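You operate a simulated robot arm through the tools that you are given. There is no shell and no other tool. Be economical: measure what you need, move in short steps, check, and stop when the job is done.

The job below is to be done with a simulated robot arm. You get a single attempt, and the scene is never put back.

## Task
The thread snapped: set the tension to 5, reset, slow the tacker to 1600, then press READY.
Fine: pattern, size and count stay as they are.

Only the result counts: the job must be done as asked and must still hold three seconds after the hand-in. Knocking over, shifting, dropping, spilling or breaking anything else fails it.

## Robot
A 7-joint arm with a two-finger parallel gripper, fixed in place. Base frame: the origin is at the foot of the arm, x ahead of it, y to its left, z up; the work surface is at about z = 793. Lengths are in mm, angles in degrees, forces in N, time in s.
With the tool pointing down near the work surface it reaches from about 400 to 900 mm from the base axis. Its first joint turns from -115.0 to 115.0 degrees. Payload 3.91 kg.
The TCP is the grasp point between the finger pads, 30 mm short of the fingertips. In the tool frame z runs along the fingers and y along their closing line. Largest opening 110 mm; finger width 20, thickness 10; the body of the gripper, 48 by 112 mm, starts 55 mm behind the TCP.
Orientation is told as [roll, pitch, yaw] about the base's x, y, z axes, in that order, counted from this pose: with the fingers straight down and closing along the base's y, the tool's x points along the base's -x, its y along +y and its z along -z.

## Interface
- The arm moves only by the tool apply_moves. Its argument "moves" is a list of rows, each a list of 7 numbers: the shift along the tool's x, y, z in mm, then the turn, a rotation vector about the tool's x, y, z in rad, then the gripper command, from -1 (fully open) to 1 (shut), values between in proportion. In form: [[tx, ty, tz, rx, ry, rz, grip], ...]. A call has 1 to 20 rows; each row is the pose to reach, as a shift and turn from the pose commanded when the call began, along the tool's axes at that moment. Each row takes 0.2 s and may step no farther than 50 mm and 8.6 degrees from the row before; otherwise, or with a gripper value out of range, the whole call is refused. A pose out of reach is approached as far as the arm can. The call stops where the force on the tool passes 40 N (or 10 N more than at its start, if that is more) or the arm is blocked; 0.2 s more then pass. Each finger travels about 153 mm/s and halts on what it meets, pressing with about 20 N; the grip force reading is that of the motor and also rises with nothing between the fingers. The clock runs only during rows and for 0.2 s after the last one: add rows that repeat a pose to give the fingers time. The reply holds the time, the measured pose of the TCP, the force on the tool along the base axes, the opening and the grip force, in the units named above and with some noise.
- Cameras (640 x 400 px; columns grow to the right, rows downward): "scene" is fixed at [397.9, 497.5, 1374.9]; the picture's right is [-0.89, -0.46, 0.00], its down [-0.14, 0.27, -0.95] and it looks along [0.44, -0.84, -0.30] (base axes); focal length 354 px, centre (320, 200). "wrist" rides on the gripper at [72, 17, -103] in the tool frame; the picture's right is [-0.23, 0.97, 0.00], its down [-0.76, -0.18, -0.62] and it looks along [-0.61, -0.14, 0.78] (tool axes); focal length 222 px, centre (320, 200). There is no depth. A picture from a camera that has moved, and an enlarged one, comes with that camera's place and axes in the base frame and with its lens.
- camera(camera): a new picture of that camera. It takes no simulated time.
- slide_trunk(by): slides the trunk up (or, below 0, down) by that many mm; the arm rides with it, the base frame stays. It gives what a move gives, with no picture.
- close_up(camera, box): a new picture of the part [left, top, right, bottom] of that camera's present view, enlarged. It takes no simulated time.
- job_done(): hands the job in; it is judged then, once.

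Go step by step. Nothing tells you positions but the pictures and the camera data: compare them with the known pose of the tool, close in by small moves and look again before you grip or let go. The budget is 120 turns and 76 pictures, counting those below and the enlarged ones. Unless the task says otherwise, let go and move clear before handing in, and close with one line.

The tools are called after "Call:" as name(argument=value, ...) on one line, values as JSON. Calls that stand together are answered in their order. apply_moves: Moves the arm, as the interface text tells. Its arguments: {"type":"object","properties":{"moves":{"type":"array","items":{"type":"array","items":{"type":"number"}}}},"required":["moves"]} The other tools are called the same way: slide_trunk (by) slides the trunk up or down; camera (camera) takes a picture; close_up (camera, box) takes an enlarged picture of a part of a camera's view; job_done () hands the job in.

At the start:

```text
t: 0.0
ee_pos: [609.4, -268.3, 1281.7]
tcp_rot: [0.0, 0.1, -0.1]
contact_force: [0.2, 0.6, 0.5]
grip_width: 109.9
gripper_force: 0.0
trunk travel left (down, up): [-825.0, 165.0]
```

scene: 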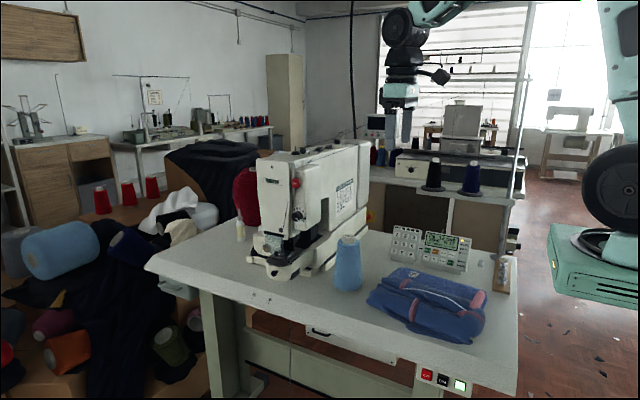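
wrist: 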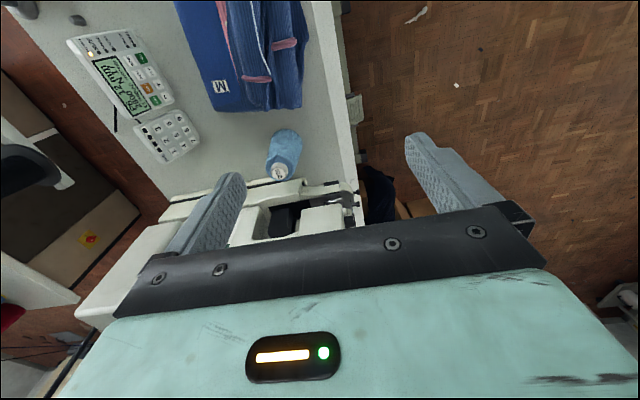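

I see a sewing tacker on a table, with an operation panel (LCD and keys) and a separate number-like keypad. I'll look closer at the panel from both cameras.

Call:
close_up(camera="scene", box=[380, 215, 480, 278])

Call:
close_up(camera="wrist", box=[60, 15, 220, 165])

Call:
close_up(camera="scene", box=[240, 140, 380, 290])

```text
6.35 times, centred on (430, 246) of scene
camera zoom: at [397.9, 497.5, 1374.9], right [-0.89, -0.46, 0.0], down [-0.14, 0.27, -0.95], along [0.44, -0.84, -0.3], focal length 2244 px, centre (-378, -95)
```

zoom: 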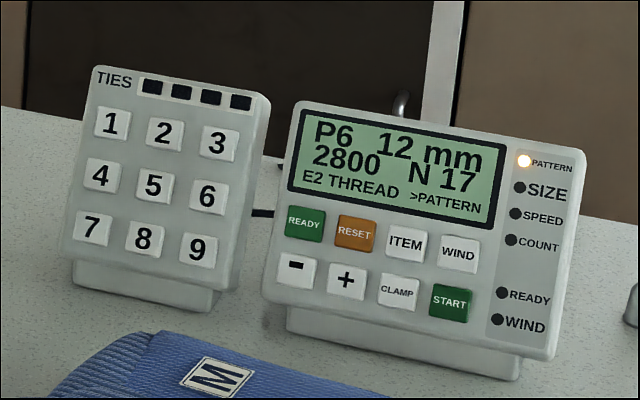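

```text
2.67 times, centred on (140, 90) of wrist
camera zoom: at [537.6, -252.8, 1385.5], right [0.23, 0.97, 0.0], down [0.76, -0.18, 0.62], along [0.61, -0.14, -0.78], focal length 592 px, centre (800, 493)
```

zoom: 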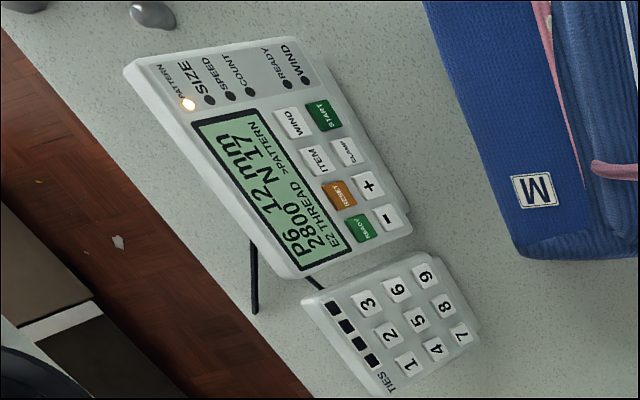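

```text
2.67 times, centred on (310, 215) of scene
camera zoom: at [397.9, 497.5, 1374.9], right [-0.89, -0.46, 0.0], down [-0.14, 0.27, -0.95], along [0.44, -0.84, -0.3], focal length 943 px, centre (347, 160)
```

zoom: 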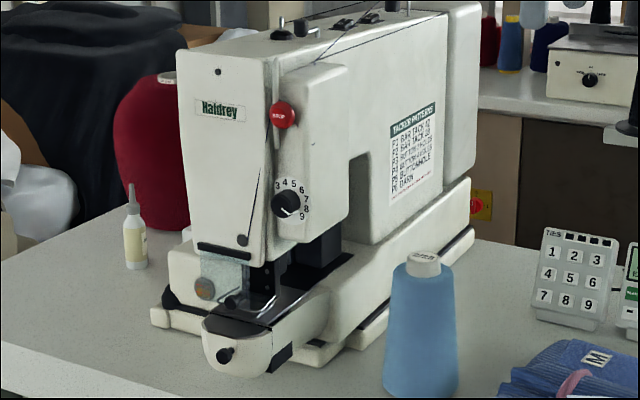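

The tension dial is on the head of the machine; zooming in on it from the scene camera, and finding where it is.

Call:
close_up(camera="scene", box=[284, 170, 324, 230])

Call:
close_up(camera="scene", box=[240, 220, 360, 295])

Call:
close_up(camera="wrist", box=[160, 110, 420, 260])

```text
6.67 times, centred on (304, 200) of scene
camera zoom: at [397.9, 497.5, 1374.9], right [-0.89, -0.46, 0.0], down [-0.14, 0.27, -0.95], along [0.44, -0.84, -0.3], focal length 2357 px, centre (427, 200)
```

zoom: 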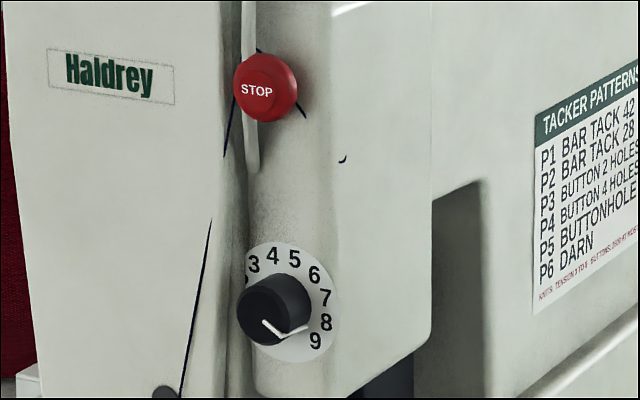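

```text
5.33 times, centred on (300, 258) of scene
camera zoom: at [397.9, 497.5, 1374.9], right [-0.89, -0.46, 0.0], down [-0.14, 0.27, -0.95], along [0.44, -0.84, -0.3], focal length 1885 px, centre (427, -107)
```

zoom: 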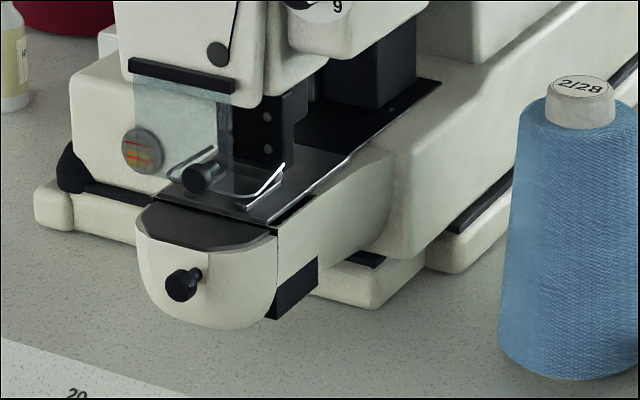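

```text
2.46 times, centred on (290, 185) of wrist
camera zoom: at [537.6, -252.8, 1385.5], right [0.23, 0.97, 0.0], down [0.76, -0.18, 0.62], along [0.61, -0.14, -0.78], focal length 547 px, centre (394, 237)
```

zoom: 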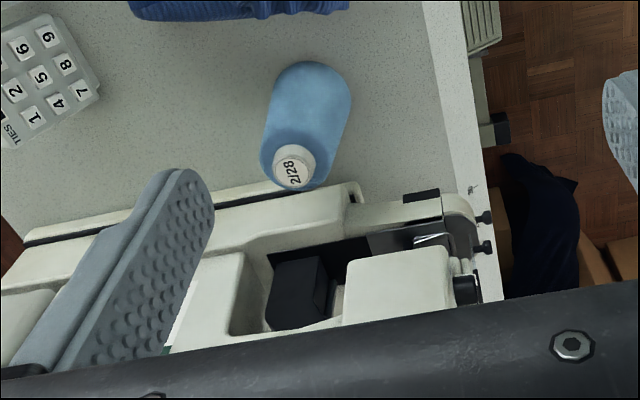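

The dial faces +y at roughly (894, -285, 1027), and the knob's pointer looks to sit around 9. I'll move the hand in front of it (+y side) and turn the tool to point along -y.

Call:
apply_moves(moves=[[-10, 30, 0, 0.1428, 0, 0, -1], [-25, 60, 5, 0.2856, 0, 0, -1], [-40, 90, 15, 0.4284, 0, 0, -1], [-60, 120, 25, 0.5712, 0, 0, -1], [-80, 145, 40, 0.714, 0, 0, -1], [-100, 168, 55, 0.8568, 0, 0, -1], [-120, 180, 70, 0.9996, 0, 0, -1], [-140, 190, 85, 1.1424, 0, 0, -1], [-160, 200, 100, 1.2852, 0, 0, -1], [-175, 210, 115, 1.428, 0, 0, -1], [-190, 218, 130, 1.5708, 0, 0, -1]])

```text
t: 2.4
ee_pos: [799.8, -49.8, 1151.0]
tcp_rot: [-90.3, -0.1, -0.1]
contact_force: [-0.9, 0.9, 0.0]
grip_width: 110.0
gripper_force: 0.1
trunk travel left (down, up): [-825.0, 165.0]
```

The pose was reached. Now I'll look from both cameras.

Call:
camera(camera="wrist")

Call:
camera(camera="scene")

```text
67 pictures are left
camera wrist: at [728.1, 52.6, 1135.3], right [0.23, 0.0, -0.97], down [0.76, 0.62, 0.18], along [0.61, -0.78, 0.14], focal length 222 px, centre (320, 200)
```

wrist: 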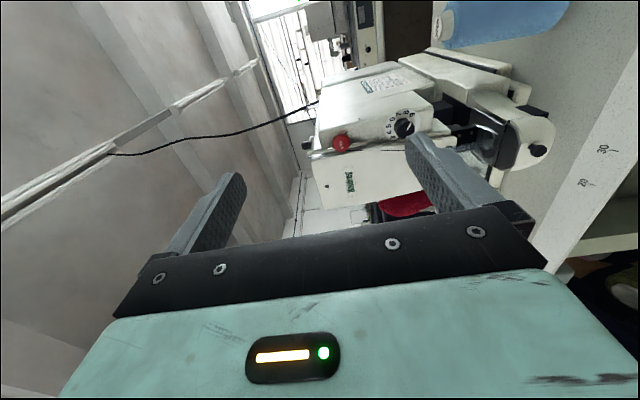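

```text
66 pictures are left
```

scene: 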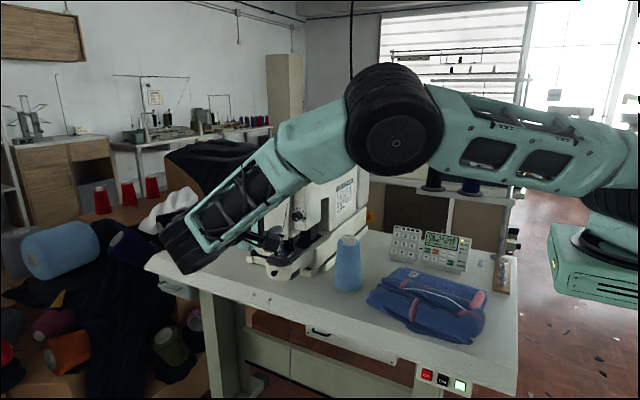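

Call:
close_up(camera="wrist", box=[320, 80, 440, 155])

Call:
close_up(camera="scene", box=[284, 190, 324, 230])

```text
5.33 times, centred on (380, 118) of wrist
camera zoom: at [728.1, 52.6, 1135.3], right [0.23, 0.0, -0.97], down [0.76, 0.62, 0.18], along [0.61, -0.78, 0.14], focal length 1185 px, centre (0, 640)
```

zoom: 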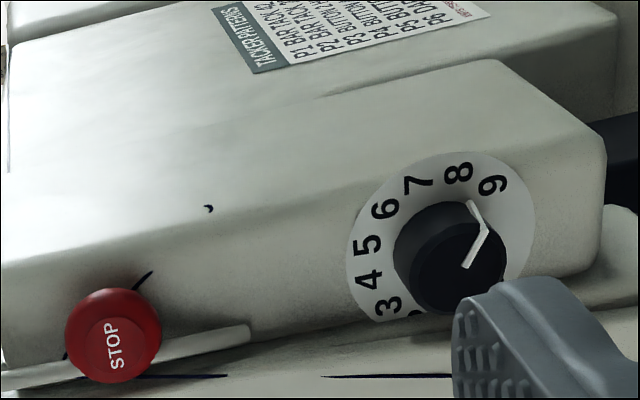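

```text
10.00 times, centred on (304, 210) of scene
camera zoom: at [397.9, 497.5, 1374.9], right [-0.89, -0.46, 0.0], down [-0.14, 0.27, -0.95], along [0.44, -0.84, -0.3], focal length 3535 px, centre (480, 100)
```

zoom: 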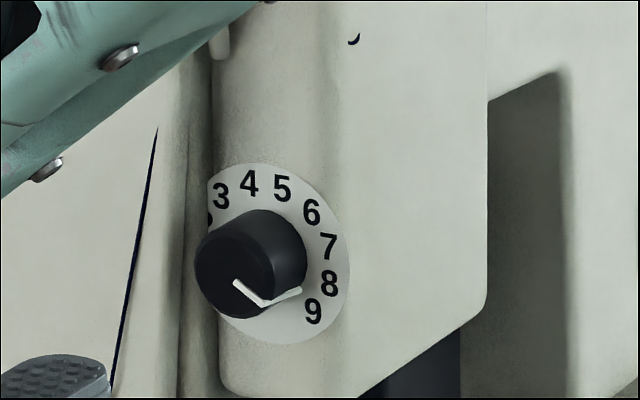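

The knob is about 24 mm across, with its axis along y at roughly x=893, z=1028, cap at y≈-297 and dial face at y≈-319. The pointer is at 9, so it needs about four steps counter-clockwise. I'll line up in front of it, pre-rotated, with a 50 mm opening.

Call:
apply_moves(moves=[[-24, 32, 0, 0, 0, 0.13, -0.5], [-48, 64, 20, 0, 0, 0.26, 0.09], [-72, 96, 40, 0, 0, 0.39, 0.09], [-93, 123, 70, 0, 0, 0.52, 0.09], [-93, 123, 110, 0, 0, 0.52, 0.09], [-93, 123, 150, 0, 0, 0.52, 0.09], [-93, 123, 190, 0, 0, 0.52, 0.09]])

Call:
camera(camera="wrist")

Call:
camera(camera="scene")

```text
t: 4.0
ee_pos: [900.0, -229.2, 1024.9]
tcp_rot: [-89.9, -30.0, 0.3]
contact_force: [-2.6, 12.1, -1.1]
grip_width: 50.0
gripper_force: 0.3
out of reach, approached as far as the arm can: row 4, 5, 7
trunk travel left (down, up): [-825.0, 165.0]
stopped in row 7: the force on the tool passed its limit (the readings are from after the stop); the commanded pose is now the measured one
```

```text
63 pictures are left
camera wrist: at [845.3, -125.8, 975.5], right [0.68, 0.0, -0.73], down [0.57, 0.63, 0.54], along [0.46, -0.78, 0.43], focal length 222 px, centre (320, 200)
```

wrist: 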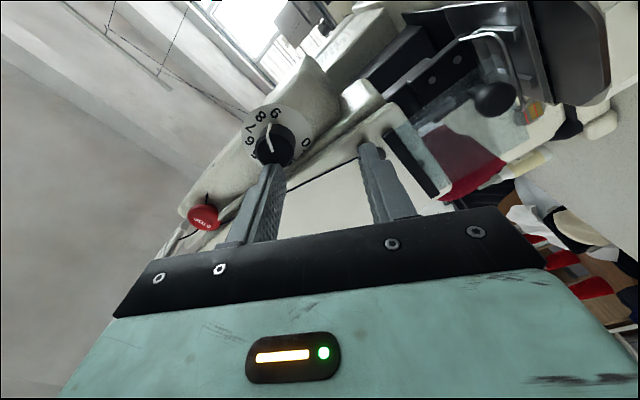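

```text
62 pictures are left
```

scene: 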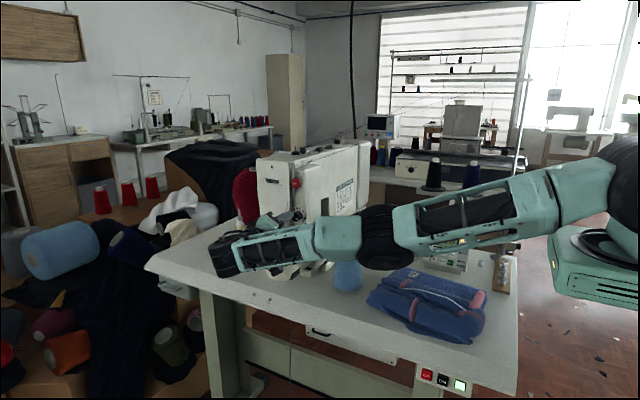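

Something touched: a force of about 12 N along +y. The faceplate beside the dial seems to stick out further than the knob, so I'll check the close-ups before moving.

Call:
close_up(camera="wrist", box=[180, 80, 440, 245])

Call:
close_up(camera="scene", box=[200, 130, 480, 305])

```text
2.42 times, centred on (310, 162) of wrist
camera zoom: at [845.3, -125.8, 975.5], right [0.68, 0.0, -0.73], down [0.57, 0.63, 0.54], along [0.46, -0.78, 0.43], focal length 538 px, centre (344, 291)
```

zoom: 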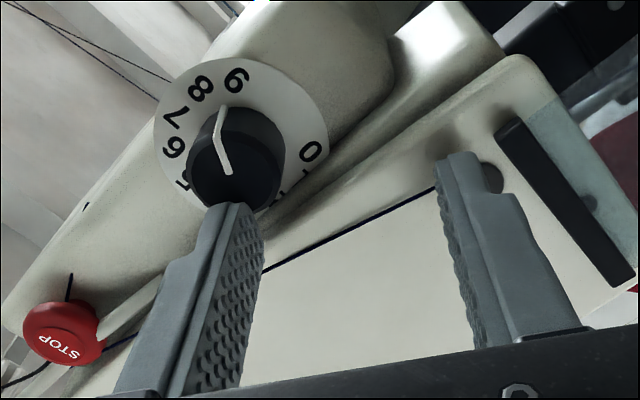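

```text
2.29 times, centred on (340, 218) of scene
camera zoom: at [397.9, 497.5, 1374.9], right [-0.89, -0.46, 0.0], down [-0.14, 0.27, -0.95], along [0.44, -0.84, -0.3], focal length 808 px, centre (274, 160)
```

zoom: 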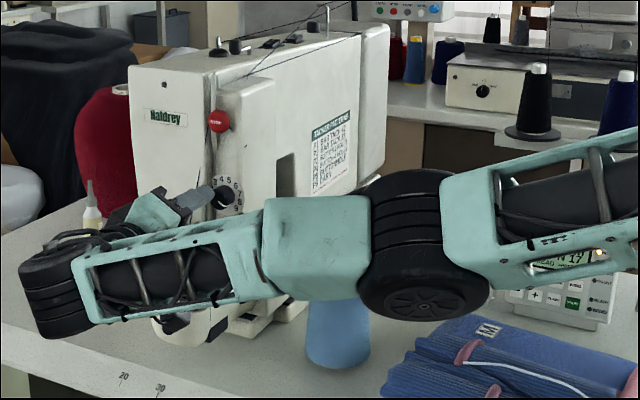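

The left finger touched the knob cap, so the knob sits nearer than I estimated, at about (874, -260, 1044). I'll back off 40 mm, re-centre, and look again.

Call:
apply_moves(moves=[[0, 0, -20, 0, 0, 0, 0.09], [0, 0, -40, 0, 0, 0, 0.09], [6, -15, -40, 0, 0, 0, 0.09], [12.5, -30, -40, 0, 0, 0, 0.09], [12.5, -30, -40, 0, 0, 0, 0.09]])

Call:
close_up(camera="wrist", box=[180, 80, 440, 245])

Call:
close_up(camera="scene", box=[240, 170, 340, 233])

```text
t: 5.2
ee_pos: [895.7, -187.7, 1037.2]
tcp_rot: [-90.1, -29.9, 0.1]
contact_force: [-0.5, 1.2, 0.0]
grip_width: 50.2
gripper_force: 0.0
out of reach, approached as far as the arm can: row 2, 3, 4, 5
trunk travel left (down, up): [-825.0, 165.0]
```

```text
2.42 times, centred on (310, 162) of wrist
camera zoom: at [841.9, -83.7, 988.3], right [0.68, 0.0, -0.73], down [0.57, 0.62, 0.53], along [0.46, -0.78, 0.42], focal length 538 px, centre (344, 291)
```

zoom: 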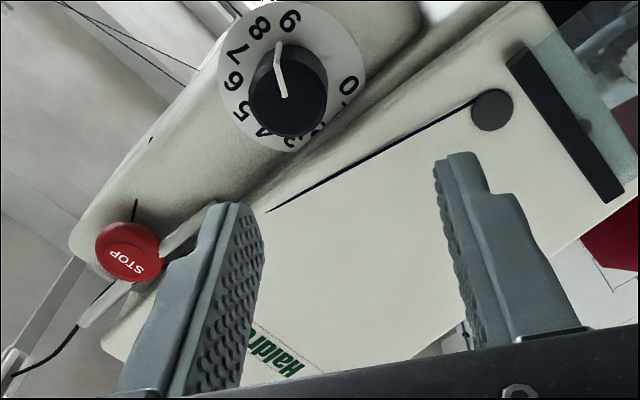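

```text
6.35 times, centred on (290, 202) of scene
camera zoom: at [397.9, 497.5, 1374.9], right [-0.89, -0.46, 0.0], down [-0.14, 0.27, -0.95], along [0.44, -0.84, -0.3], focal length 2244 px, centre (510, 190)
```

zoom: 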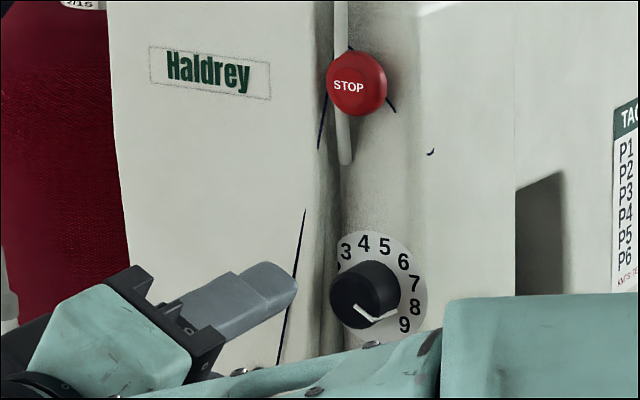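

The arm is near a joint limit in this flat posture (x stays at 896 instead of 874). I'll raise the trunk so the forearm comes down from above, then try again.

Call:
apply_moves(moves=[[0, 0, -40, 0, 0, 0, 0.09]])

Call:
slide_trunk(by=165)

```text
t: 5.6
ee_pos: [889.9, -148.8, 1038.4]
tcp_rot: [-90.0, -29.9, 0.1]
contact_force: [-0.3, -0.1, 1.0]
grip_width: 49.9
gripper_force: 0.1
out of reach, approached as far as the arm can: row 1
trunk travel left (down, up): [-825.0, 165.0]
```

```text
t: 7.5
ee_pos: [889.6, -147.8, 1201.9]
tcp_rot: [-89.9, -29.9, 0.1]
contact_force: [-1.0, 0.6, 0.7]
grip_width: 50.0
gripper_force: 0.0
trunk travel left (down, up): [-990.0, 0.0]
```

Call:
apply_moves(moves=[[23, 32, 0, 0, 0, 0, 0.09], [46, 64, 0, 0, 0, 0, 0.09], [70, 97, 0, 0, 0, 0, 0.09], [93, 129, 0, 0, 0, 0, 0.09]])

Call:
camera(camera="scene")

```text
t: 8.5
ee_pos: [836.5, -153.5, 1073.0]
tcp_rot: [-89.5, -30.7, 0.0]
contact_force: [-0.4, -0.1, -0.1]
grip_width: 50.5
gripper_force: 0.0
out of reach, approached as far as the arm can: row 1, 2, 3, 4
trunk travel left (down, up): [-990.0, 0.0]
```

```text
57 pictures are left
```

scene: 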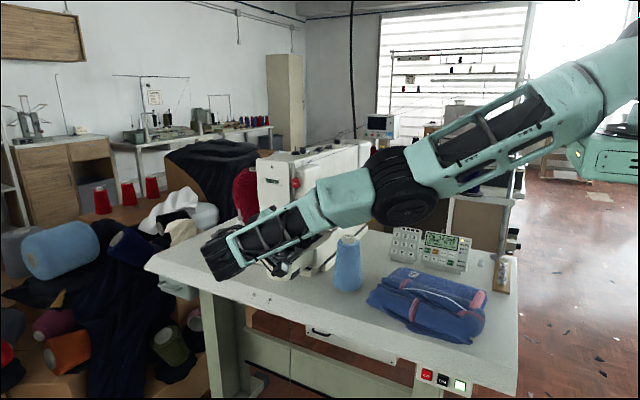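

That stretched the arm, so the shoulder should be lower instead. I'll pull the hand back and up, lower the trunk by 315 mm, then approach again.

Call:
apply_moves(moves=[[0, -45, -10, 0, 0, 0, 0.09], [0, -90, -20, 0, 0, 0, 0.09], [0, -135, -30, 0, 0, 0, 0.09], [20, -165, -40, 0, 0, 0, 0.09], [0, -200, -40, 0, 0, 0, 0.09], [-20, -240, -40, 0, 0, 0, 0.09], [-40, -280, -40, 0, 0, 0, 0.09]])

```text
t: 10.1
ee_pos: [888.9, -80.7, 1298.0]
tcp_rot: [-89.9, -29.9, 0.2]
contact_force: [-0.1, -0.2, -0.3]
grip_width: 50.2
gripper_force: 0.1
out of reach, approached as far as the arm can: row 1, 2, 3, 4, 5, 6, 7
trunk travel left (down, up): [-990.0, 0.0]
```

The constraint may be the wrist roll at +30° rather than the reach. I'll turn the roll back to 0 and see whether the pose becomes reachable.

Call:
apply_moves(moves=[[0, 0, 0, 0, 0, -0.13, 0.09], [0, 0, 0, 0, 0, -0.26, 0.09], [0, 0, 0, 0, 0, -0.39, 0.09], [0, 0, 0, 0, 0, -0.52, 0.09], [0, 0, 0, 0, 0, -0.52, 0.09], [0, 0, 0, 0, 0, -0.52, 0.09]])

```text
t: 11.5
ee_pos: [889.3, -82.0, 1294.6]
tcp_rot: [-89.9, -0.1, 0.2]
contact_force: [-0.2, 0.2, -0.3]
grip_width: 50.1
gripper_force: 0.1
trunk travel left (down, up): [-990.0, 0.0]
```

Confirmed: roll +30° was beyond a wrist limit. I'll lower the trunk and line up with roll 0.

Call:
slide_trunk(by=-215)

Call:
apply_moves(moves=[[5, 12, 25, 0, 0, 0, 0.09], [10, 24, 50, 0, 0, 0, 0.09], [15, 36, 75, 0, 0, 0, 0.09], [15, 36, 75, 0, 0, 0, 0.09]])

Call:
camera(camera="wrist")

Call:
camera(camera="scene")

```text
t: 13.8
ee_pos: [889.2, -81.9, 1079.2]
tcp_rot: [-89.9, -0.2, 0.2]
contact_force: [-0.3, -0.1, 0.2]
grip_width: 49.7
gripper_force: 0.0
trunk travel left (down, up): [-775.0, 215.0]
```

```text
t: 14.8
ee_pos: [901.0, -149.1, 1035.8]
tcp_rot: [-90.0, -0.1, 0.2]
contact_force: [0.4, 0.1, 0.3]
grip_width: 50.1
gripper_force: 0.0
out of reach, approached as far as the arm can: row 1, 2, 3, 4
trunk travel left (down, up): [-775.0, 215.0]
```

```text
56 pictures are left
camera wrist: at [828.4, -45.5, 1020.4], right [0.23, 0.0, -0.97], down [0.76, 0.63, 0.18], along [0.61, -0.78, 0.14], focal length 222 px, centre (320, 200)
```

wrist: 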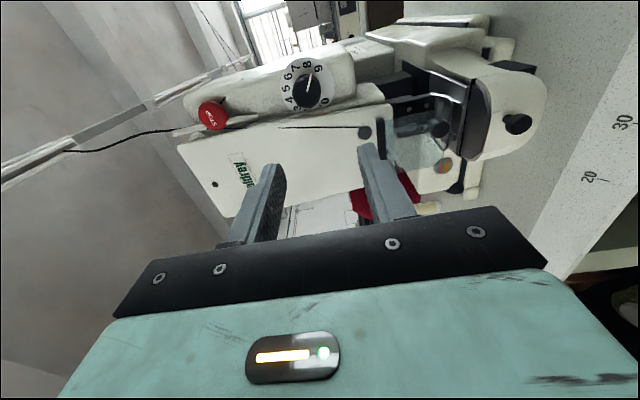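

```text
55 pictures are left
```

scene: 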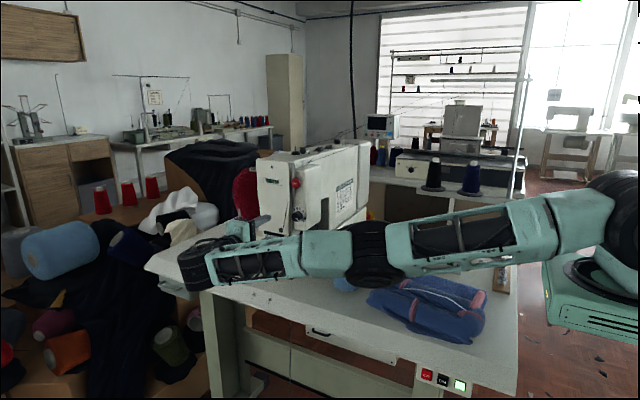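

The solver seems caught in a stretched configuration. I'll try returning to the pose that worked, (800, -50, ~1150) at roll 0, to recover a bent elbow.

Call:
apply_moves(moves=[[0, -30, -10, 0, 0, 0, 0.09], [20, -60, -20, 0, 0, 0, 0.09], [40, -90, -40, 0, 0, 0, 0.09], [60, -115, -60, 0, 0, 0, 0.09], [80, -115, -80, 0, 0, 0, 0.09], [101, -115, -100, 0, 0, 0, 0.09], [101, -115, -100, 0, 0, 0, 0.09]])

Call:
camera(camera="scene")

```text
t: 16.4
ee_pos: [875.8, -25.9, 1145.3]
tcp_rot: [-89.9, -0.1, 0.2]
contact_force: [0.2, 1.1, 0.5]
grip_width: 50.1
gripper_force: 0.0
out of reach, approached as far as the arm can: row 1, 2, 3, 4, 5, 6, 7
trunk travel left (down, up): [-775.0, 215.0]
```

```text
54 pictures are left
```

scene: 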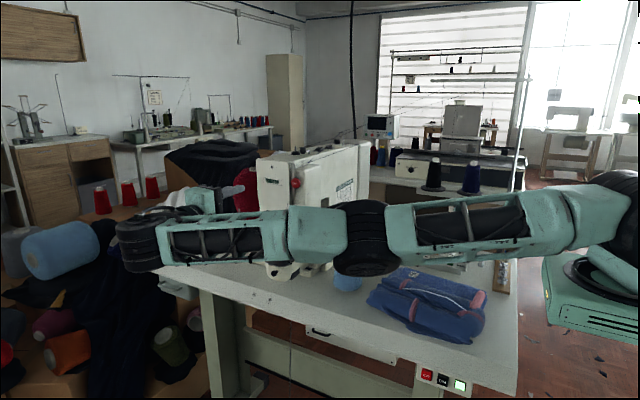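

The arm is nearly straight and singular. I'll raise the trunk, then move the hand down and inwards so the elbow flexes, well clear of the machine.

Call:
slide_trunk(by=215)

Call:
apply_moves(moves=[[5, 40, 0, 0, 0, 0, 0.09], [15, 80, 0, 0, 0, 0, 0.09], [30, 120, 0, 0, 0, 0, 0.09], [55, 160, 0, 0, 0, 0, 0.09], [80, 190, 0, 0, 0, 0, 0.09], [110, 210, 0, 0, 0, 0, 0.09], [140, 210, 0, 0, 0, 0, 0.09], [140, 210, 0, 0, 0, 0, 0.09]])

```text
t: 18.7
ee_pos: [874.8, -26.1, 1359.5]
tcp_rot: [-90.0, -0.1, 0.1]
contact_force: [0.8, -0.3, 0.1]
grip_width: 50.1
gripper_force: 0.0
trunk travel left (down, up): [-990.0, 0.0]
```

```text
t: 20.5
ee_pos: [798.2, -9.4, 1120.2]
tcp_rot: [-89.9, -0.2, 0.1]
contact_force: [0.2, 0.6, -0.2]
grip_width: 50.2
gripper_force: 0.0
out of reach, approached as far as the arm can: row 2, 3, 4, 5, 6, 7, 8
trunk travel left (down, up): [-990.0, 0.0]
```

Still straight. I'll return the tool to pointing down and draw it inward, going back towards the starting arm posture.

Call:
apply_moves(moves=[[10, 0, -5, -0.1428, 0, 0, 0.09], [25, 0, -10, -0.2856, 0, 0, 0.09], [40, 0, -15, -0.4284, 0, 0, 0.09], [60, 0, -20, -0.5712, 0, 0, 0.09], [80, 0, -20, -0.714, 0, 0, 0.09], [100, 0, -20, -0.8568, 0, 0, 0.09], [120, 0, -20, -0.9996, 0, 0, 0.09], [140, 0, -20, -1.1424, 0, 0, 0.09], [160, 0, -20, -1.2852, 0, 0, 0.09], [175, 0, -20, -1.428, 0, 0, 0.09], [190, 0, -20, -1.5708, 0, 0, 0.09], [200, 0, -20, -1.5708, 0, 0, 0.09]])

Call:
camera(camera="scene")

```text
t: 23.1
ee_pos: [891.5, 98.5, 1060.5]
tcp_rot: [0.1, -0.1, 0.2]
contact_force: [-0.1, 0.0, 0.7]
grip_width: 50.3
gripper_force: 0.1
out of reach, approached as far as the arm can: row 1, 2, 3, 4, 5, 6, 7, 8, 9, 10, 11, 12
trunk travel left (down, up): [-990.0, 0.0]
```

```text
53 pictures are left
```

scene: 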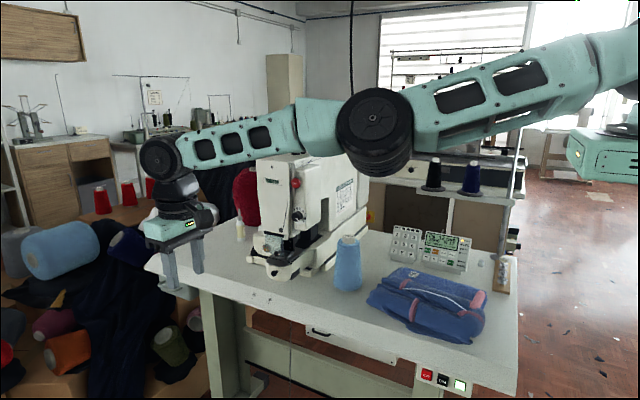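

Call:
apply_moves(moves=[[15, 0, 30, 0, 0, 0, 0.09], [30, 0, 60, 0, 0, 0, 0.09], [60, 0, 80, 0, 0, 0, 0.09], [90, 0, 80, 0, 0, 0, 0.09], [120, 0, 60, 0, 0, 0, 0.09], [150, 0, 30, 0, 0, 0, 0.09], [180, 0, 0, 0, 0, 0, 0.09], [200, 0, -30, 0, 0, 0, 0.09], [220, 0, -60, 0, 0, 0, 0.09]])

```text
t: 25.1
ee_pos: [672.9, 102.6, 1118.4]
tcp_rot: [0.2, -0.2, 0.3]
contact_force: [-0.1, 0.1, -0.2]
grip_width: 50.1
gripper_force: 0.0
out of reach, approached as far as the arm can: row 1, 2, 3, 4, 5
trunk travel left (down, up): [-990.0, 0.0]
```

Unstuck: the elbow is bent again. Now I'll go up, lower the trunk so the shoulder is nearer the knob's height, and re-orient without overreaching.

Call:
apply_moves(moves=[[0, 0, -40, 0, 0, 0, 0.09], [0, 0, -80, 0, 0, 0, 0.09], [0, 0, -120, 0, 0, 0, 0.09], [0, 0, -160, 0, 0, 0, 0.09], [0, 0, -200, 0, 0, 0, 0.09], [0, 0, -240, 0, 0, 0, 0.09], [0, 0, -280, 0, 0, 0, 0.09], [0, 0, -280, 0, 0, 0, 0.09]])

Call:
slide_trunk(by=-300)

Call:
camera(camera="scene")

```text
t: 26.9
ee_pos: [671.2, 100.3, 1396.2]
tcp_rot: [0.1, -0.1, 0.3]
contact_force: [0.7, 0.4, 0.4]
grip_width: 50.1
gripper_force: 0.1
trunk travel left (down, up): [-990.0, 0.0]
```

```text
t: 29.9
ee_pos: [671.3, 100.3, 1096.2]
tcp_rot: [0.1, 0.0, 0.3]
contact_force: [-0.5, 0.0, -0.5]
grip_width: 50.1
gripper_force: 0.0
trunk travel left (down, up): [-690.0, 300.0]
```

```text
52 pictures are left
```

scene: 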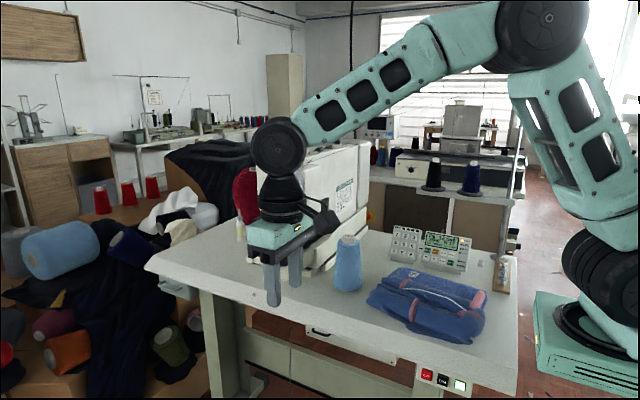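

Good elbow-up posture. Now I'll roll the tool to point along -y at about (760, -60, 1080).

Call:
apply_moves(moves=[[-8, -10, 0, 0.1428, 0, 0, 0.09], [-16, -25, 0, 0.2856, 0, 0, 0.09], [-24, -40, 0, 0.4284, 0, 0, 0.09], [-32, -55, 3, 0.5712, 0, 0, 0.09], [-40, -70, 6, 0.714, 0, 0, 0.09], [-48, -85, 9, 0.8568, 0, 0, 0.09], [-56, -100, 12, 0.9996, 0, 0, 0.09], [-64, -115, 16, 1.1424, 0, 0, 0.09], [-72, -130, 16, 1.2852, 0, 0, 0.09], [-80, -145, 16, 1.428, 0, 0, 0.09], [-89, -160, 16, 1.5708, 0, 0, 0.09]])

Call:
apply_moves(moves=[[-20, 5, 25, 0, 0, 0, 0.09], [-40, 10, 50, 0, 0, 0, 0.09], [-60, 18, 75, 0, 0, 0, 0.09], [-80, 27, 95, 0, 0, 0, 0.09], [-100, 36, 110, 0, 0, 0, 0.09], [-114, 36, 110, 0, 0, 0, 0.09]])

Call:
camera(camera="scene")

```text
t: 32.3
ee_pos: [759.3, -59.2, 1080.8]
tcp_rot: [-90.2, -0.1, 0.2]
contact_force: [-0.2, 0.1, 0.2]
grip_width: 50.0
gripper_force: 0.0
trunk travel left (down, up): [-690.0, 300.0]
```

```text
t: 33.7
ee_pos: [875.1, -169.0, 1044.3]
tcp_rot: [-90.0, -0.2, 0.1]
contact_force: [-1.0, -0.7, 0.1]
grip_width: 50.2
gripper_force: 0.1
trunk travel left (down, up): [-690.0, 300.0]
```

```text
51 pictures are left
```

scene: 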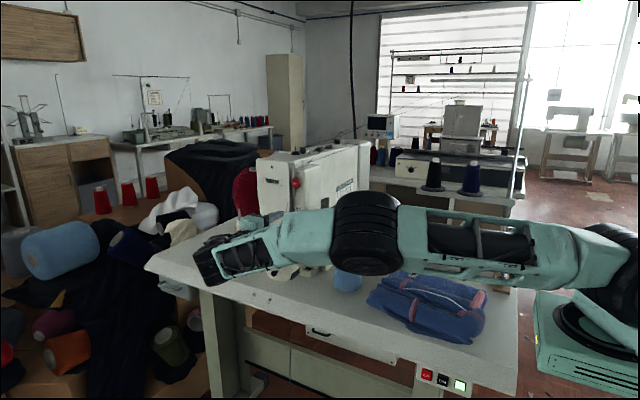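

Reached without trouble. Checking alignment with the wrist camera.

Call:
close_up(camera="wrist", box=[180, 40, 440, 205])

```text
2.42 times, centred on (310, 122) of wrist
camera zoom: at [803.3, -65.8, 1028.7], right [0.23, 0.0, -0.97], down [0.76, 0.62, 0.18], along [0.61, -0.78, 0.14], focal length 538 px, centre (344, 388)
```

zoom: 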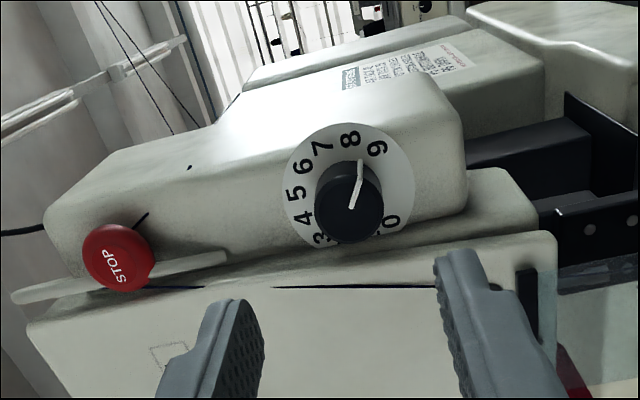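

Knob cap is at about (875, -262, 1043), well aligned. I'll test that the wrist can roll +30° here in free space.

Call:
apply_moves(moves=[[0, 0, 0, 0, 0, 0.13, 0.2], [0, 0, 0, 0, 0, 0.26, 0.2], [0, 0, 0, 0, 0, 0.39, 0.2], [0, 0, 0, 0, 0, 0.52, 0.2], [0, 0, 0, 0, 0, 0.52, 0.2]])

Call:
close_up(camera="wrist", box=[180, 40, 440, 205])

```text
t: 34.9
ee_pos: [875.0, -167.7, 1044.6]
tcp_rot: [-89.9, -30.0, 0.1]
contact_force: [-0.1, -0.8, 0.1]
grip_width: 43.9
gripper_force: 0.1
trunk travel left (down, up): [-690.0, 300.0]
```

```text
2.42 times, centred on (310, 122) of wrist
camera zoom: at [820.5, -65.6, 995.0], right [0.68, 0.0, -0.73], down [0.57, 0.62, 0.54], along [0.46, -0.78, 0.43], focal length 538 px, centre (344, 388)
```

zoom: 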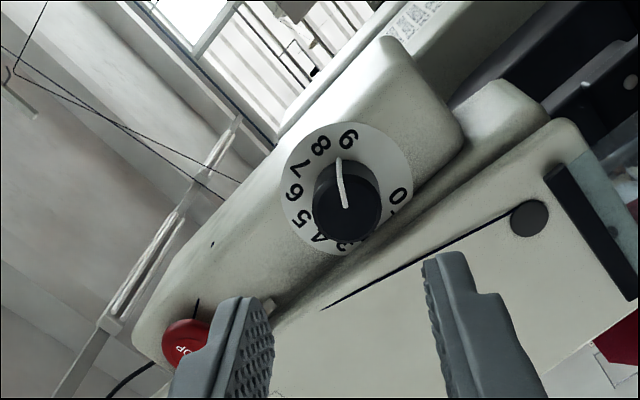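

Works. The faceplate wall near the knob is at x≈896, so I'll use ±20° strokes around vertical. Next I'll go to +20°, narrow to 36 mm, and advance until the tips are just short of the cap.

Call:
apply_moves(moves=[[0, 0, 0, 0, 0, -0.08, 0.35], [0, 0, 0, 0, 0, -0.17, 0.35], [0, 0, 20, 0, 0, -0.17, 0.35], [0, 0, 40, 0, 0, -0.17, 0.35], [0, 0, 56, 0, 0, -0.17, 0.35], [0, 0, 56, 0, 0, -0.17, 0.35]])

Call:
close_up(camera="wrist", box=[220, 80, 420, 205])

Call:
close_up(camera="scene", box=[240, 170, 340, 233])

```text
t: 36.3
ee_pos: [877.0, -225.7, 1044.5]
tcp_rot: [-89.9, -20.1, 0.3]
contact_force: [0.5, 0.3, -0.6]
grip_width: 35.9
gripper_force: 0.0
trunk travel left (down, up): [-690.0, 300.0]
```

```text
3.20 times, centred on (320, 142) of wrist
camera zoom: at [814.6, -122.6, 1004.3], right [0.55, 0.0, -0.84], down [0.65, 0.62, 0.43], along [0.52, -0.78, 0.34], focal length 711 px, centre (320, 384)
```

zoom: 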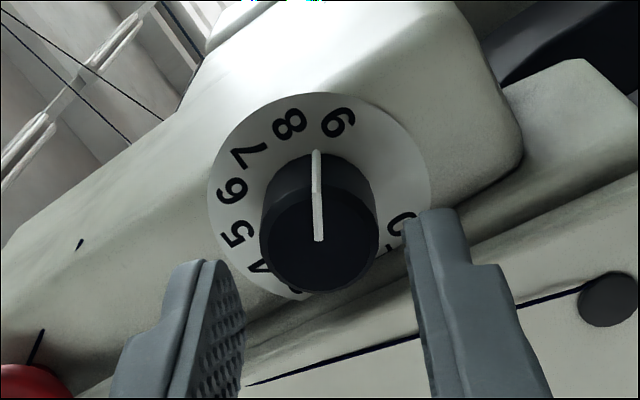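

```text
6.35 times, centred on (290, 202) of scene
camera zoom: at [397.9, 497.5, 1374.9], right [-0.89, -0.46, 0.0], down [-0.14, 0.27, -0.95], along [0.44, -0.84, -0.3], focal length 2244 px, centre (510, 190)
```

zoom: 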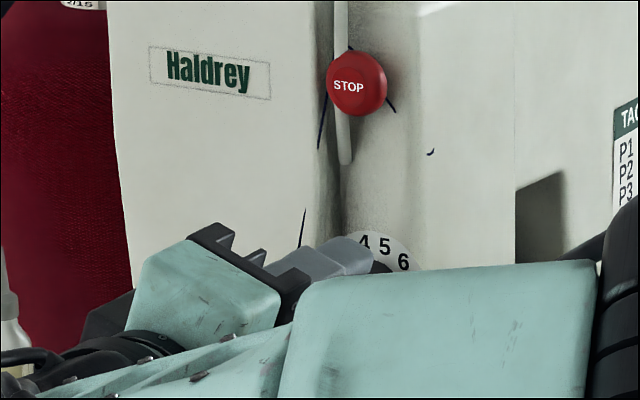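

Well-aligned: axis about (874, 1043), cap y≈-260, face y≈-286. Pointer reads around 8.5. I'll slide in so the tips stop about 7 mm from the dial face, then close.

Call:
apply_moves(moves=[[3, 0, 5, 0, 0, 0, 0.35], [3, 0, 11, 0, 0, 0, 0.35], [3, 0, 17, 0, 0, 0, 0.35], [3, 0, 23, 0, 0, 0, 0.35], [3, 0, 23, 0, 0, 0, 0.35]])

Call:
close_up(camera="wrist", box=[220, 80, 420, 205])

```text
t: 37.1
ee_pos: [873.3, -232.3, 1041.8]
tcp_rot: [-89.6, -20.2, 0.6]
contact_force: [-9.8, 18.3, 2.7]
grip_width: 33.1
gripper_force: 0.0
trunk travel left (down, up): [-690.0, 300.0]
stopped in row 4: the force on the tool passed its limit (the readings are from after the stop); the commanded pose is now the measured one
```

```text
3.20 times, centred on (320, 142) of wrist
camera zoom: at [810.9, -129.2, 1002.6], right [0.55, 0.01, -0.84], down [0.65, 0.63, 0.43], along [0.53, -0.78, 0.34], focal length 711 px, centre (320, 384)
```

zoom: 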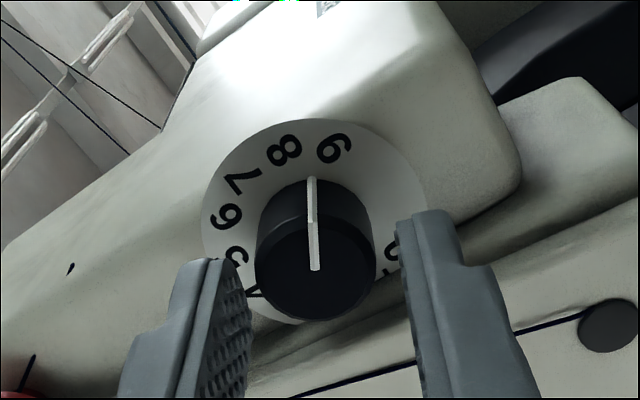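

The +x-side finger touched the faceplate ridge. I'll offset the grip 6 mm towards -x in the tool frame (pads still span the knob axis) and go in again slightly narrower.

Call:
apply_moves(moves=[[0, 0, -8, 0, 0, 0, 0.4], [5, -0.5, -8, 0, 0, 0, 0.4], [5, -0.5, 0, 0, 0, 0, 0.4], [5, -0.5, 6, 0, 0, 0, 0.4], [5, -0.5, 12, 0, 0, 0, 0.4], [5, -0.5, 17, 0, 0, 0, 0.4], [5, -0.5, 17, 0, 0, 0, 0.4]])

Call:
close_up(camera="wrist", box=[220, 80, 420, 205])

```text
t: 38.7
ee_pos: [869.6, -248.0, 1038.2]
tcp_rot: [-89.6, -20.3, 0.8]
contact_force: [-8.1, 31.8, -1.3]
grip_width: 33.8
gripper_force: 0.1
trunk travel left (down, up): [-690.0, 300.0]
```

```text
3.20 times, centred on (320, 142) of wrist
camera zoom: at [806.5, -145.5, 999.9], right [0.55, 0.01, -0.84], down [0.64, 0.63, 0.43], along [0.53, -0.78, 0.34], focal length 711 px, centre (320, 384)
```

zoom: 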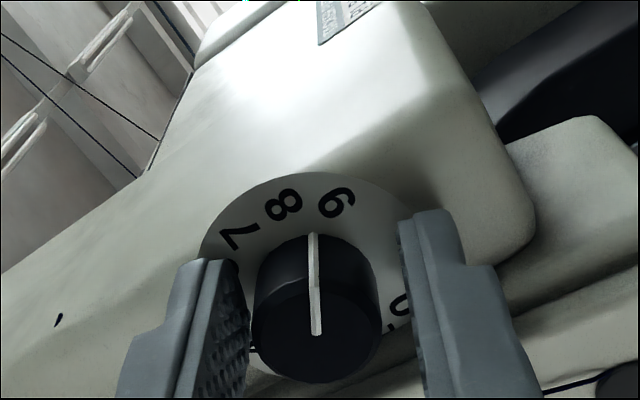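

The tips are pressing on something (32 N), possibly the dial face. I'll back off 6 mm to relieve it and check.

Call:
apply_moves(moves=[[0, 0, -3, 0, 0, 0, 0.4], [0, 0, -6, 0, 0, 0, 0.4], [0, 0, -6, 0, 0, 0, 0.4]])

```text
t: 39.5
ee_pos: [869.6, -247.8, 1039.4]
tcp_rot: [-89.7, -20.0, 0.3]
contact_force: [2.6, 7.0, -0.6]
grip_width: 31.5
gripper_force: 0.0
trunk travel left (down, up): [-690.0, 300.0]
```

Call:
apply_moves(moves=[[0, -1, -2, 0, 0, 0, 0.4], [0, -1, -2, 0, 0, 0, 0.5], [0, -1, -2, 0, 0, 0, 0.6], [0, -1, -2, 0, 0, 0, 0.8], [0, -1, -2, 0, 0, 0, 0.8]])

Call:
close_up(camera="wrist", box=[220, 80, 420, 205])

```text
t: 40.7
ee_pos: [868.0, -246.4, 1040.1]
tcp_rot: [-89.6, -20.2, 0.4]
contact_force: [-0.1, -9.5, 0.1]
grip_width: 25.3
gripper_force: 44.7
trunk travel left (down, up): [-690.0, 300.0]
```

```text
3.20 times, centred on (320, 142) of wrist
camera zoom: at [806.1, -143.1, 1001.6], right [0.55, 0.01, -0.84], down [0.65, 0.63, 0.43], along [0.53, -0.78, 0.34], focal length 711 px, centre (320, 384)
```

zoom: 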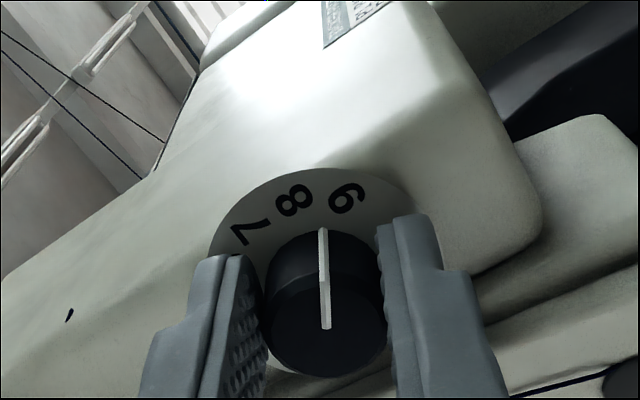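

Gripped (25.3 mm). Now I'll turn 40° counter-clockwise about the knob axis.

Call:
apply_moves(moves=[[-0.06, -0.9, 0, 0, 0, -0.14, 0.8], [-0.25, -1.8, 0, 0, 0, -0.28, 0.8], [-0.56, -2.65, 0, 0, 0, -0.42, 0.8], [-1.0, -3.45, 0, 0, 0, -0.56, 0.8], [-1.5, -4.2, 0, 0, 0, -0.7, 0.8], [-1.5, -4.2, 0, 0, 0, -0.7, 0.8]])

Call:
close_up(camera="wrist", box=[220, 80, 420, 205])

```text
t: 42.1
ee_pos: [869.6, -245.5, 1043.2]
tcp_rot: [-89.6, 20.2, 0.7]
contact_force: [4.8, -24.0, 1.4]
grip_width: 25.3
gripper_force: 45.3
trunk travel left (down, up): [-690.0, 300.0]
```

```text
3.20 times, centred on (320, 142) of wrist
camera zoom: at [794.3, -143.5, 1055.1], right [-0.12, 0.01, -0.99], down [0.77, 0.63, -0.09], along [0.63, -0.78, -0.08], focal length 711 px, centre (320, 384)
```

zoom: 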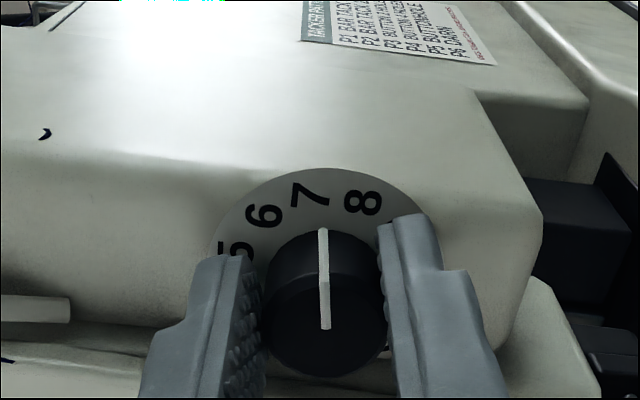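

The knob follows the grip; the pointer now reads about 7.3. I'll open, rotate back 40°, and regrip.

Call:
apply_moves(moves=[[0, 0, 2, 0, 0, 0, 0.6], [0, 0, 4, 0, 0, 0, 0.4], [0, 0, 4, 0, 0, 0, 0.4], [0, 0.9, 4, 0, 0, 0.14, 0.4], [-0.25, 1.8, 4, 0, 0, 0.28, 0.4], [-0.56, 2.65, 4, 0, 0, 0.42, 0.4], [-1.0, 3.45, 4, 0, 0, 0.56, 0.4], [-1.5, 4.2, 4, 0, 0, 0.7, 0.4], [-1.5, 4.2, 4, 0, 0, 0.7, 0.4]])

Call:
close_up(camera="wrist", box=[220, 80, 420, 205])

```text
t: 44.1
ee_pos: [868.2, -248.8, 1039.5]
tcp_rot: [-89.5, -20.3, 0.4]
contact_force: [1.5, 2.7, 1.9]
grip_width: 33.0
gripper_force: 0.1
trunk travel left (down, up): [-690.0, 300.0]
```

```text
3.20 times, centred on (320, 142) of wrist
camera zoom: at [806.3, -145.3, 1000.9], right [0.55, 0.01, -0.83], down [0.65, 0.63, 0.43], along [0.53, -0.78, 0.34], focal length 711 px, centre (320, 384)
```

zoom: 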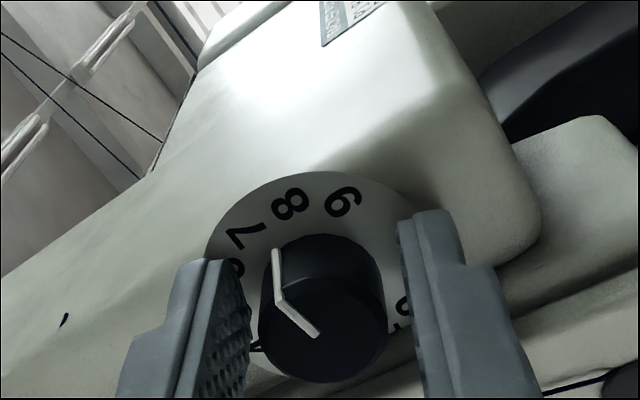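

Call:
apply_moves(moves=[[0, 0, -1, 0, 0, 0, 0.6], [0, 0, -1, 0, 0, 0, 0.8], [0, 0, -1, 0, 0, 0, 0.8], [-0.06, -0.9, -1, 0, 0, -0.14, 0.8], [-0.25, -1.8, -1, 0, 0, -0.28, 0.8], [-0.56, -2.65, -1, 0, 0, -0.42, 0.8], [-1.0, -3.45, -1, 0, 0, -0.56, 0.8], [-1.5, -4.2, -1, 0, 0, -0.7, 0.8], [-1.5, -4.2, -1, 0, 0, -0.7, 0.8]])

Call:
apply_moves(moves=[[0, 0, 1, 0, 0, 0, 0.6], [0, 0, 1, 0, 0, 0, 0.4], [0, 0, 1, 0, 0, 0, 0.4], [0, 0.9, 1, 0, 0, 0.14, 0.4], [-0.25, 1.8, 1, 0, 0, 0.28, 0.4], [-0.56, 2.65, 1, 0, 0, 0.42, 0.4], [-1.0, 3.45, 1, 0, 0, 0.56, 0.4], [-1.5, 4.2, 1, 0, 0, 0.7, 0.4], [-1.5, 4.2, 1, 0, 0, 0.7, 0.4]])

Call:
close_up(camera="wrist", box=[220, 80, 420, 205])

```text
t: 46.1
ee_pos: [868.8, -249.2, 1043.8]
tcp_rot: [-89.5, 20.2, 0.8]
contact_force: [-5.5, -3.1, -10.0]
grip_width: 25.8
gripper_force: 45.1
trunk travel left (down, up): [-690.0, 300.0]
```

```text
t: 48.1
ee_pos: [867.1, -248.4, 1040.3]
tcp_rot: [-89.6, -20.2, 0.5]
contact_force: [0.6, 1.3, -0.1]
grip_width: 33.2
gripper_force: 0.1
trunk travel left (down, up): [-690.0, 300.0]
```

```text
3.20 times, centred on (320, 142) of wrist
camera zoom: at [806.3, -145.2, 1001.8], right [0.55, 0.01, -0.83], down [0.65, 0.63, 0.43], along [0.53, -0.78, 0.34], focal length 711 px, centre (320, 384)
```

zoom: 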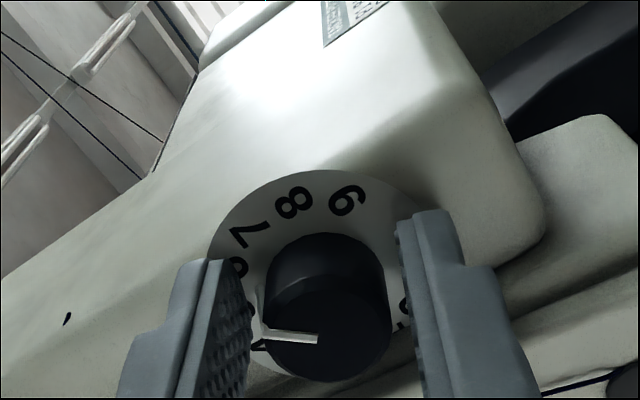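

I'll back off 60 mm to read the pointer precisely.

Call:
apply_moves(moves=[[0, 0, -15, 0, 0, 0, 0.4], [0, 0, -35, 0, 0, 0, 0.35], [0, 0, -70, 0, 0, 0, 0.35], [0, 0, -70, 0, 0, 0, 0.35]])

Call:
close_up(camera="wrist", box=[270, 60, 370, 123])

```text
t: 49.1
ee_pos: [868.2, -178.0, 1039.8]
tcp_rot: [-89.6, -20.3, 0.5]
contact_force: [-0.6, -0.3, 0.3]
grip_width: 35.7
gripper_force: 0.1
trunk travel left (down, up): [-690.0, 300.0]
```

```text
6.35 times, centred on (320, 92) of wrist
camera zoom: at [806.0, -74.8, 1001.6], right [0.55, 0.01, -0.84], down [0.65, 0.63, 0.43], along [0.53, -0.78, 0.34], focal length 1410 px, centre (320, 889)
```

zoom: 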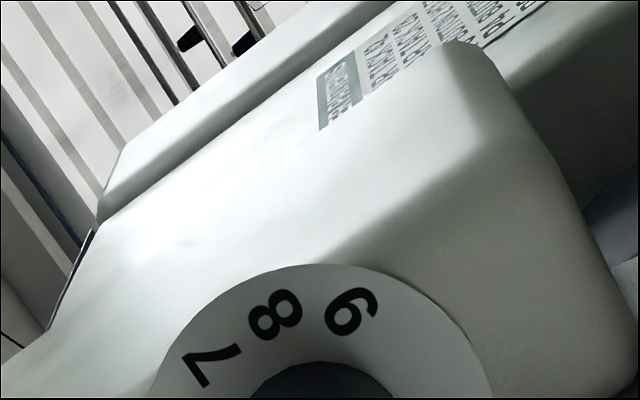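

Call:
close_up(camera="wrist", box=[275, 92, 375, 155])

```text
6.35 times, centred on (325, 124) of wrist
camera zoom: at [806.0, -74.8, 1001.6], right [0.55, 0.01, -0.84], down [0.65, 0.63, 0.43], along [0.53, -0.78, 0.34], focal length 1410 px, centre (288, 686)
```

zoom: 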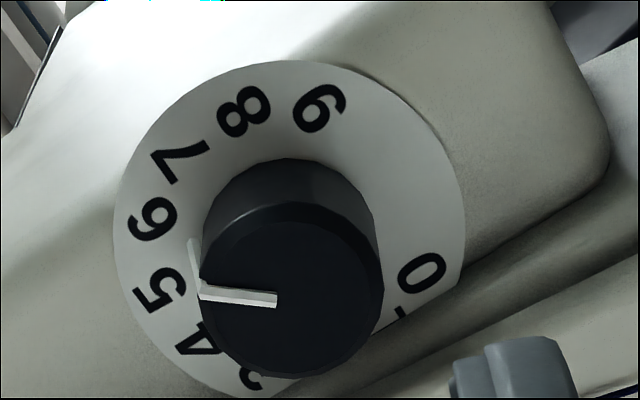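

By ray geometry the pointer is at ~55°, with digits spaced ~30° (6≈45–50°, 5≈75–81°), so it reads ≈5.7. Next I'll go back in, grip, and turn about 21° more.

Call:
apply_moves(moves=[[0, 0, 30, 0, 0, 0, 0.4], [0, 0, 50, 0, 0, 0, 0.4], [0, 0, 60, 0, 0, 0, 0.4], [0, 0, 69, 0, 0, 0, 0.4], [0, 0, 69, 0, 0, 0, 0.6], [0, 0, 69, 0, 0, 0, 0.8], [0, 0, 69, 0, 0, 0, 0.8]])

Call:
apply_moves(moves=[[-0.06, -0.9, 0, 0, 0, -0.13, 0.8], [-0.25, -1.7, 0, 0, 0, -0.26, 0.8], [-0.45, -2.35, 0, 0, 0, -0.37, 0.8], [-0.45, -2.35, 0, 0, 0, -0.37, 0.8], [-0.45, -2.35, 0, 0, 0, -0.37, 0.6], [-0.45, -2.35, 0, 0, 0, -0.37, 0.4], [-0.45, -2.35, 0, 0, 0, -0.37, 0.4], [-0.45, -2.35, -15, 0, 0, -0.37, 0.4], [-0.45, -2.35, -35, 0, 0, -0.37, 0.4], [-0.45, -2.35, -70, 0, 0, -0.37, 0.2], [-0.45, -2.35, -100, 0, 0, -0.37, 0.0], [-0.45, -2.35, -100, 0, 0, -0.37, 0.0]])

Call:
camera(camera="wrist")

```text
t: 50.7
ee_pos: [869.9, -246.2, 1042.0]
tcp_rot: [-89.6, -20.2, 0.5]
contact_force: [-3.8, 5.0, 0.3]
grip_width: 25.4
gripper_force: 45.1
trunk travel left (down, up): [-690.0, 300.0]
```

```text
t: 53.3
ee_pos: [866.9, -148.4, 1043.2]
tcp_rot: [-89.5, 1.0, 0.7]
contact_force: [0.5, -0.5, -0.8]
grip_width: 55.1
gripper_force: 0.0
trunk travel left (down, up): [-690.0, 300.0]
```

```text
38 pictures are left
camera wrist: at [793.9, -44.8, 1029.7], right [0.21, 0.01, -0.98], down [0.76, 0.63, 0.17], along [0.62, -0.78, 0.13], focal length 222 px, centre (320, 200)
```

wrist: 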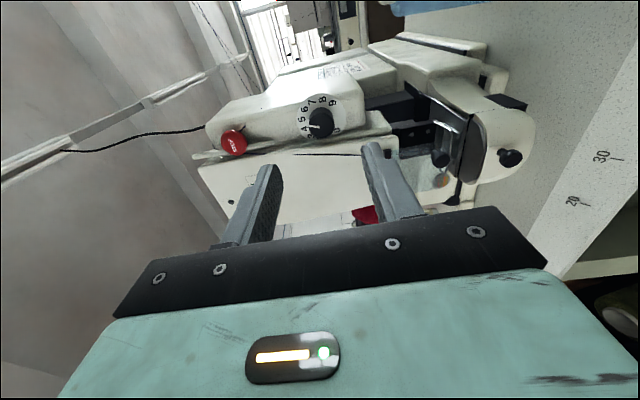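

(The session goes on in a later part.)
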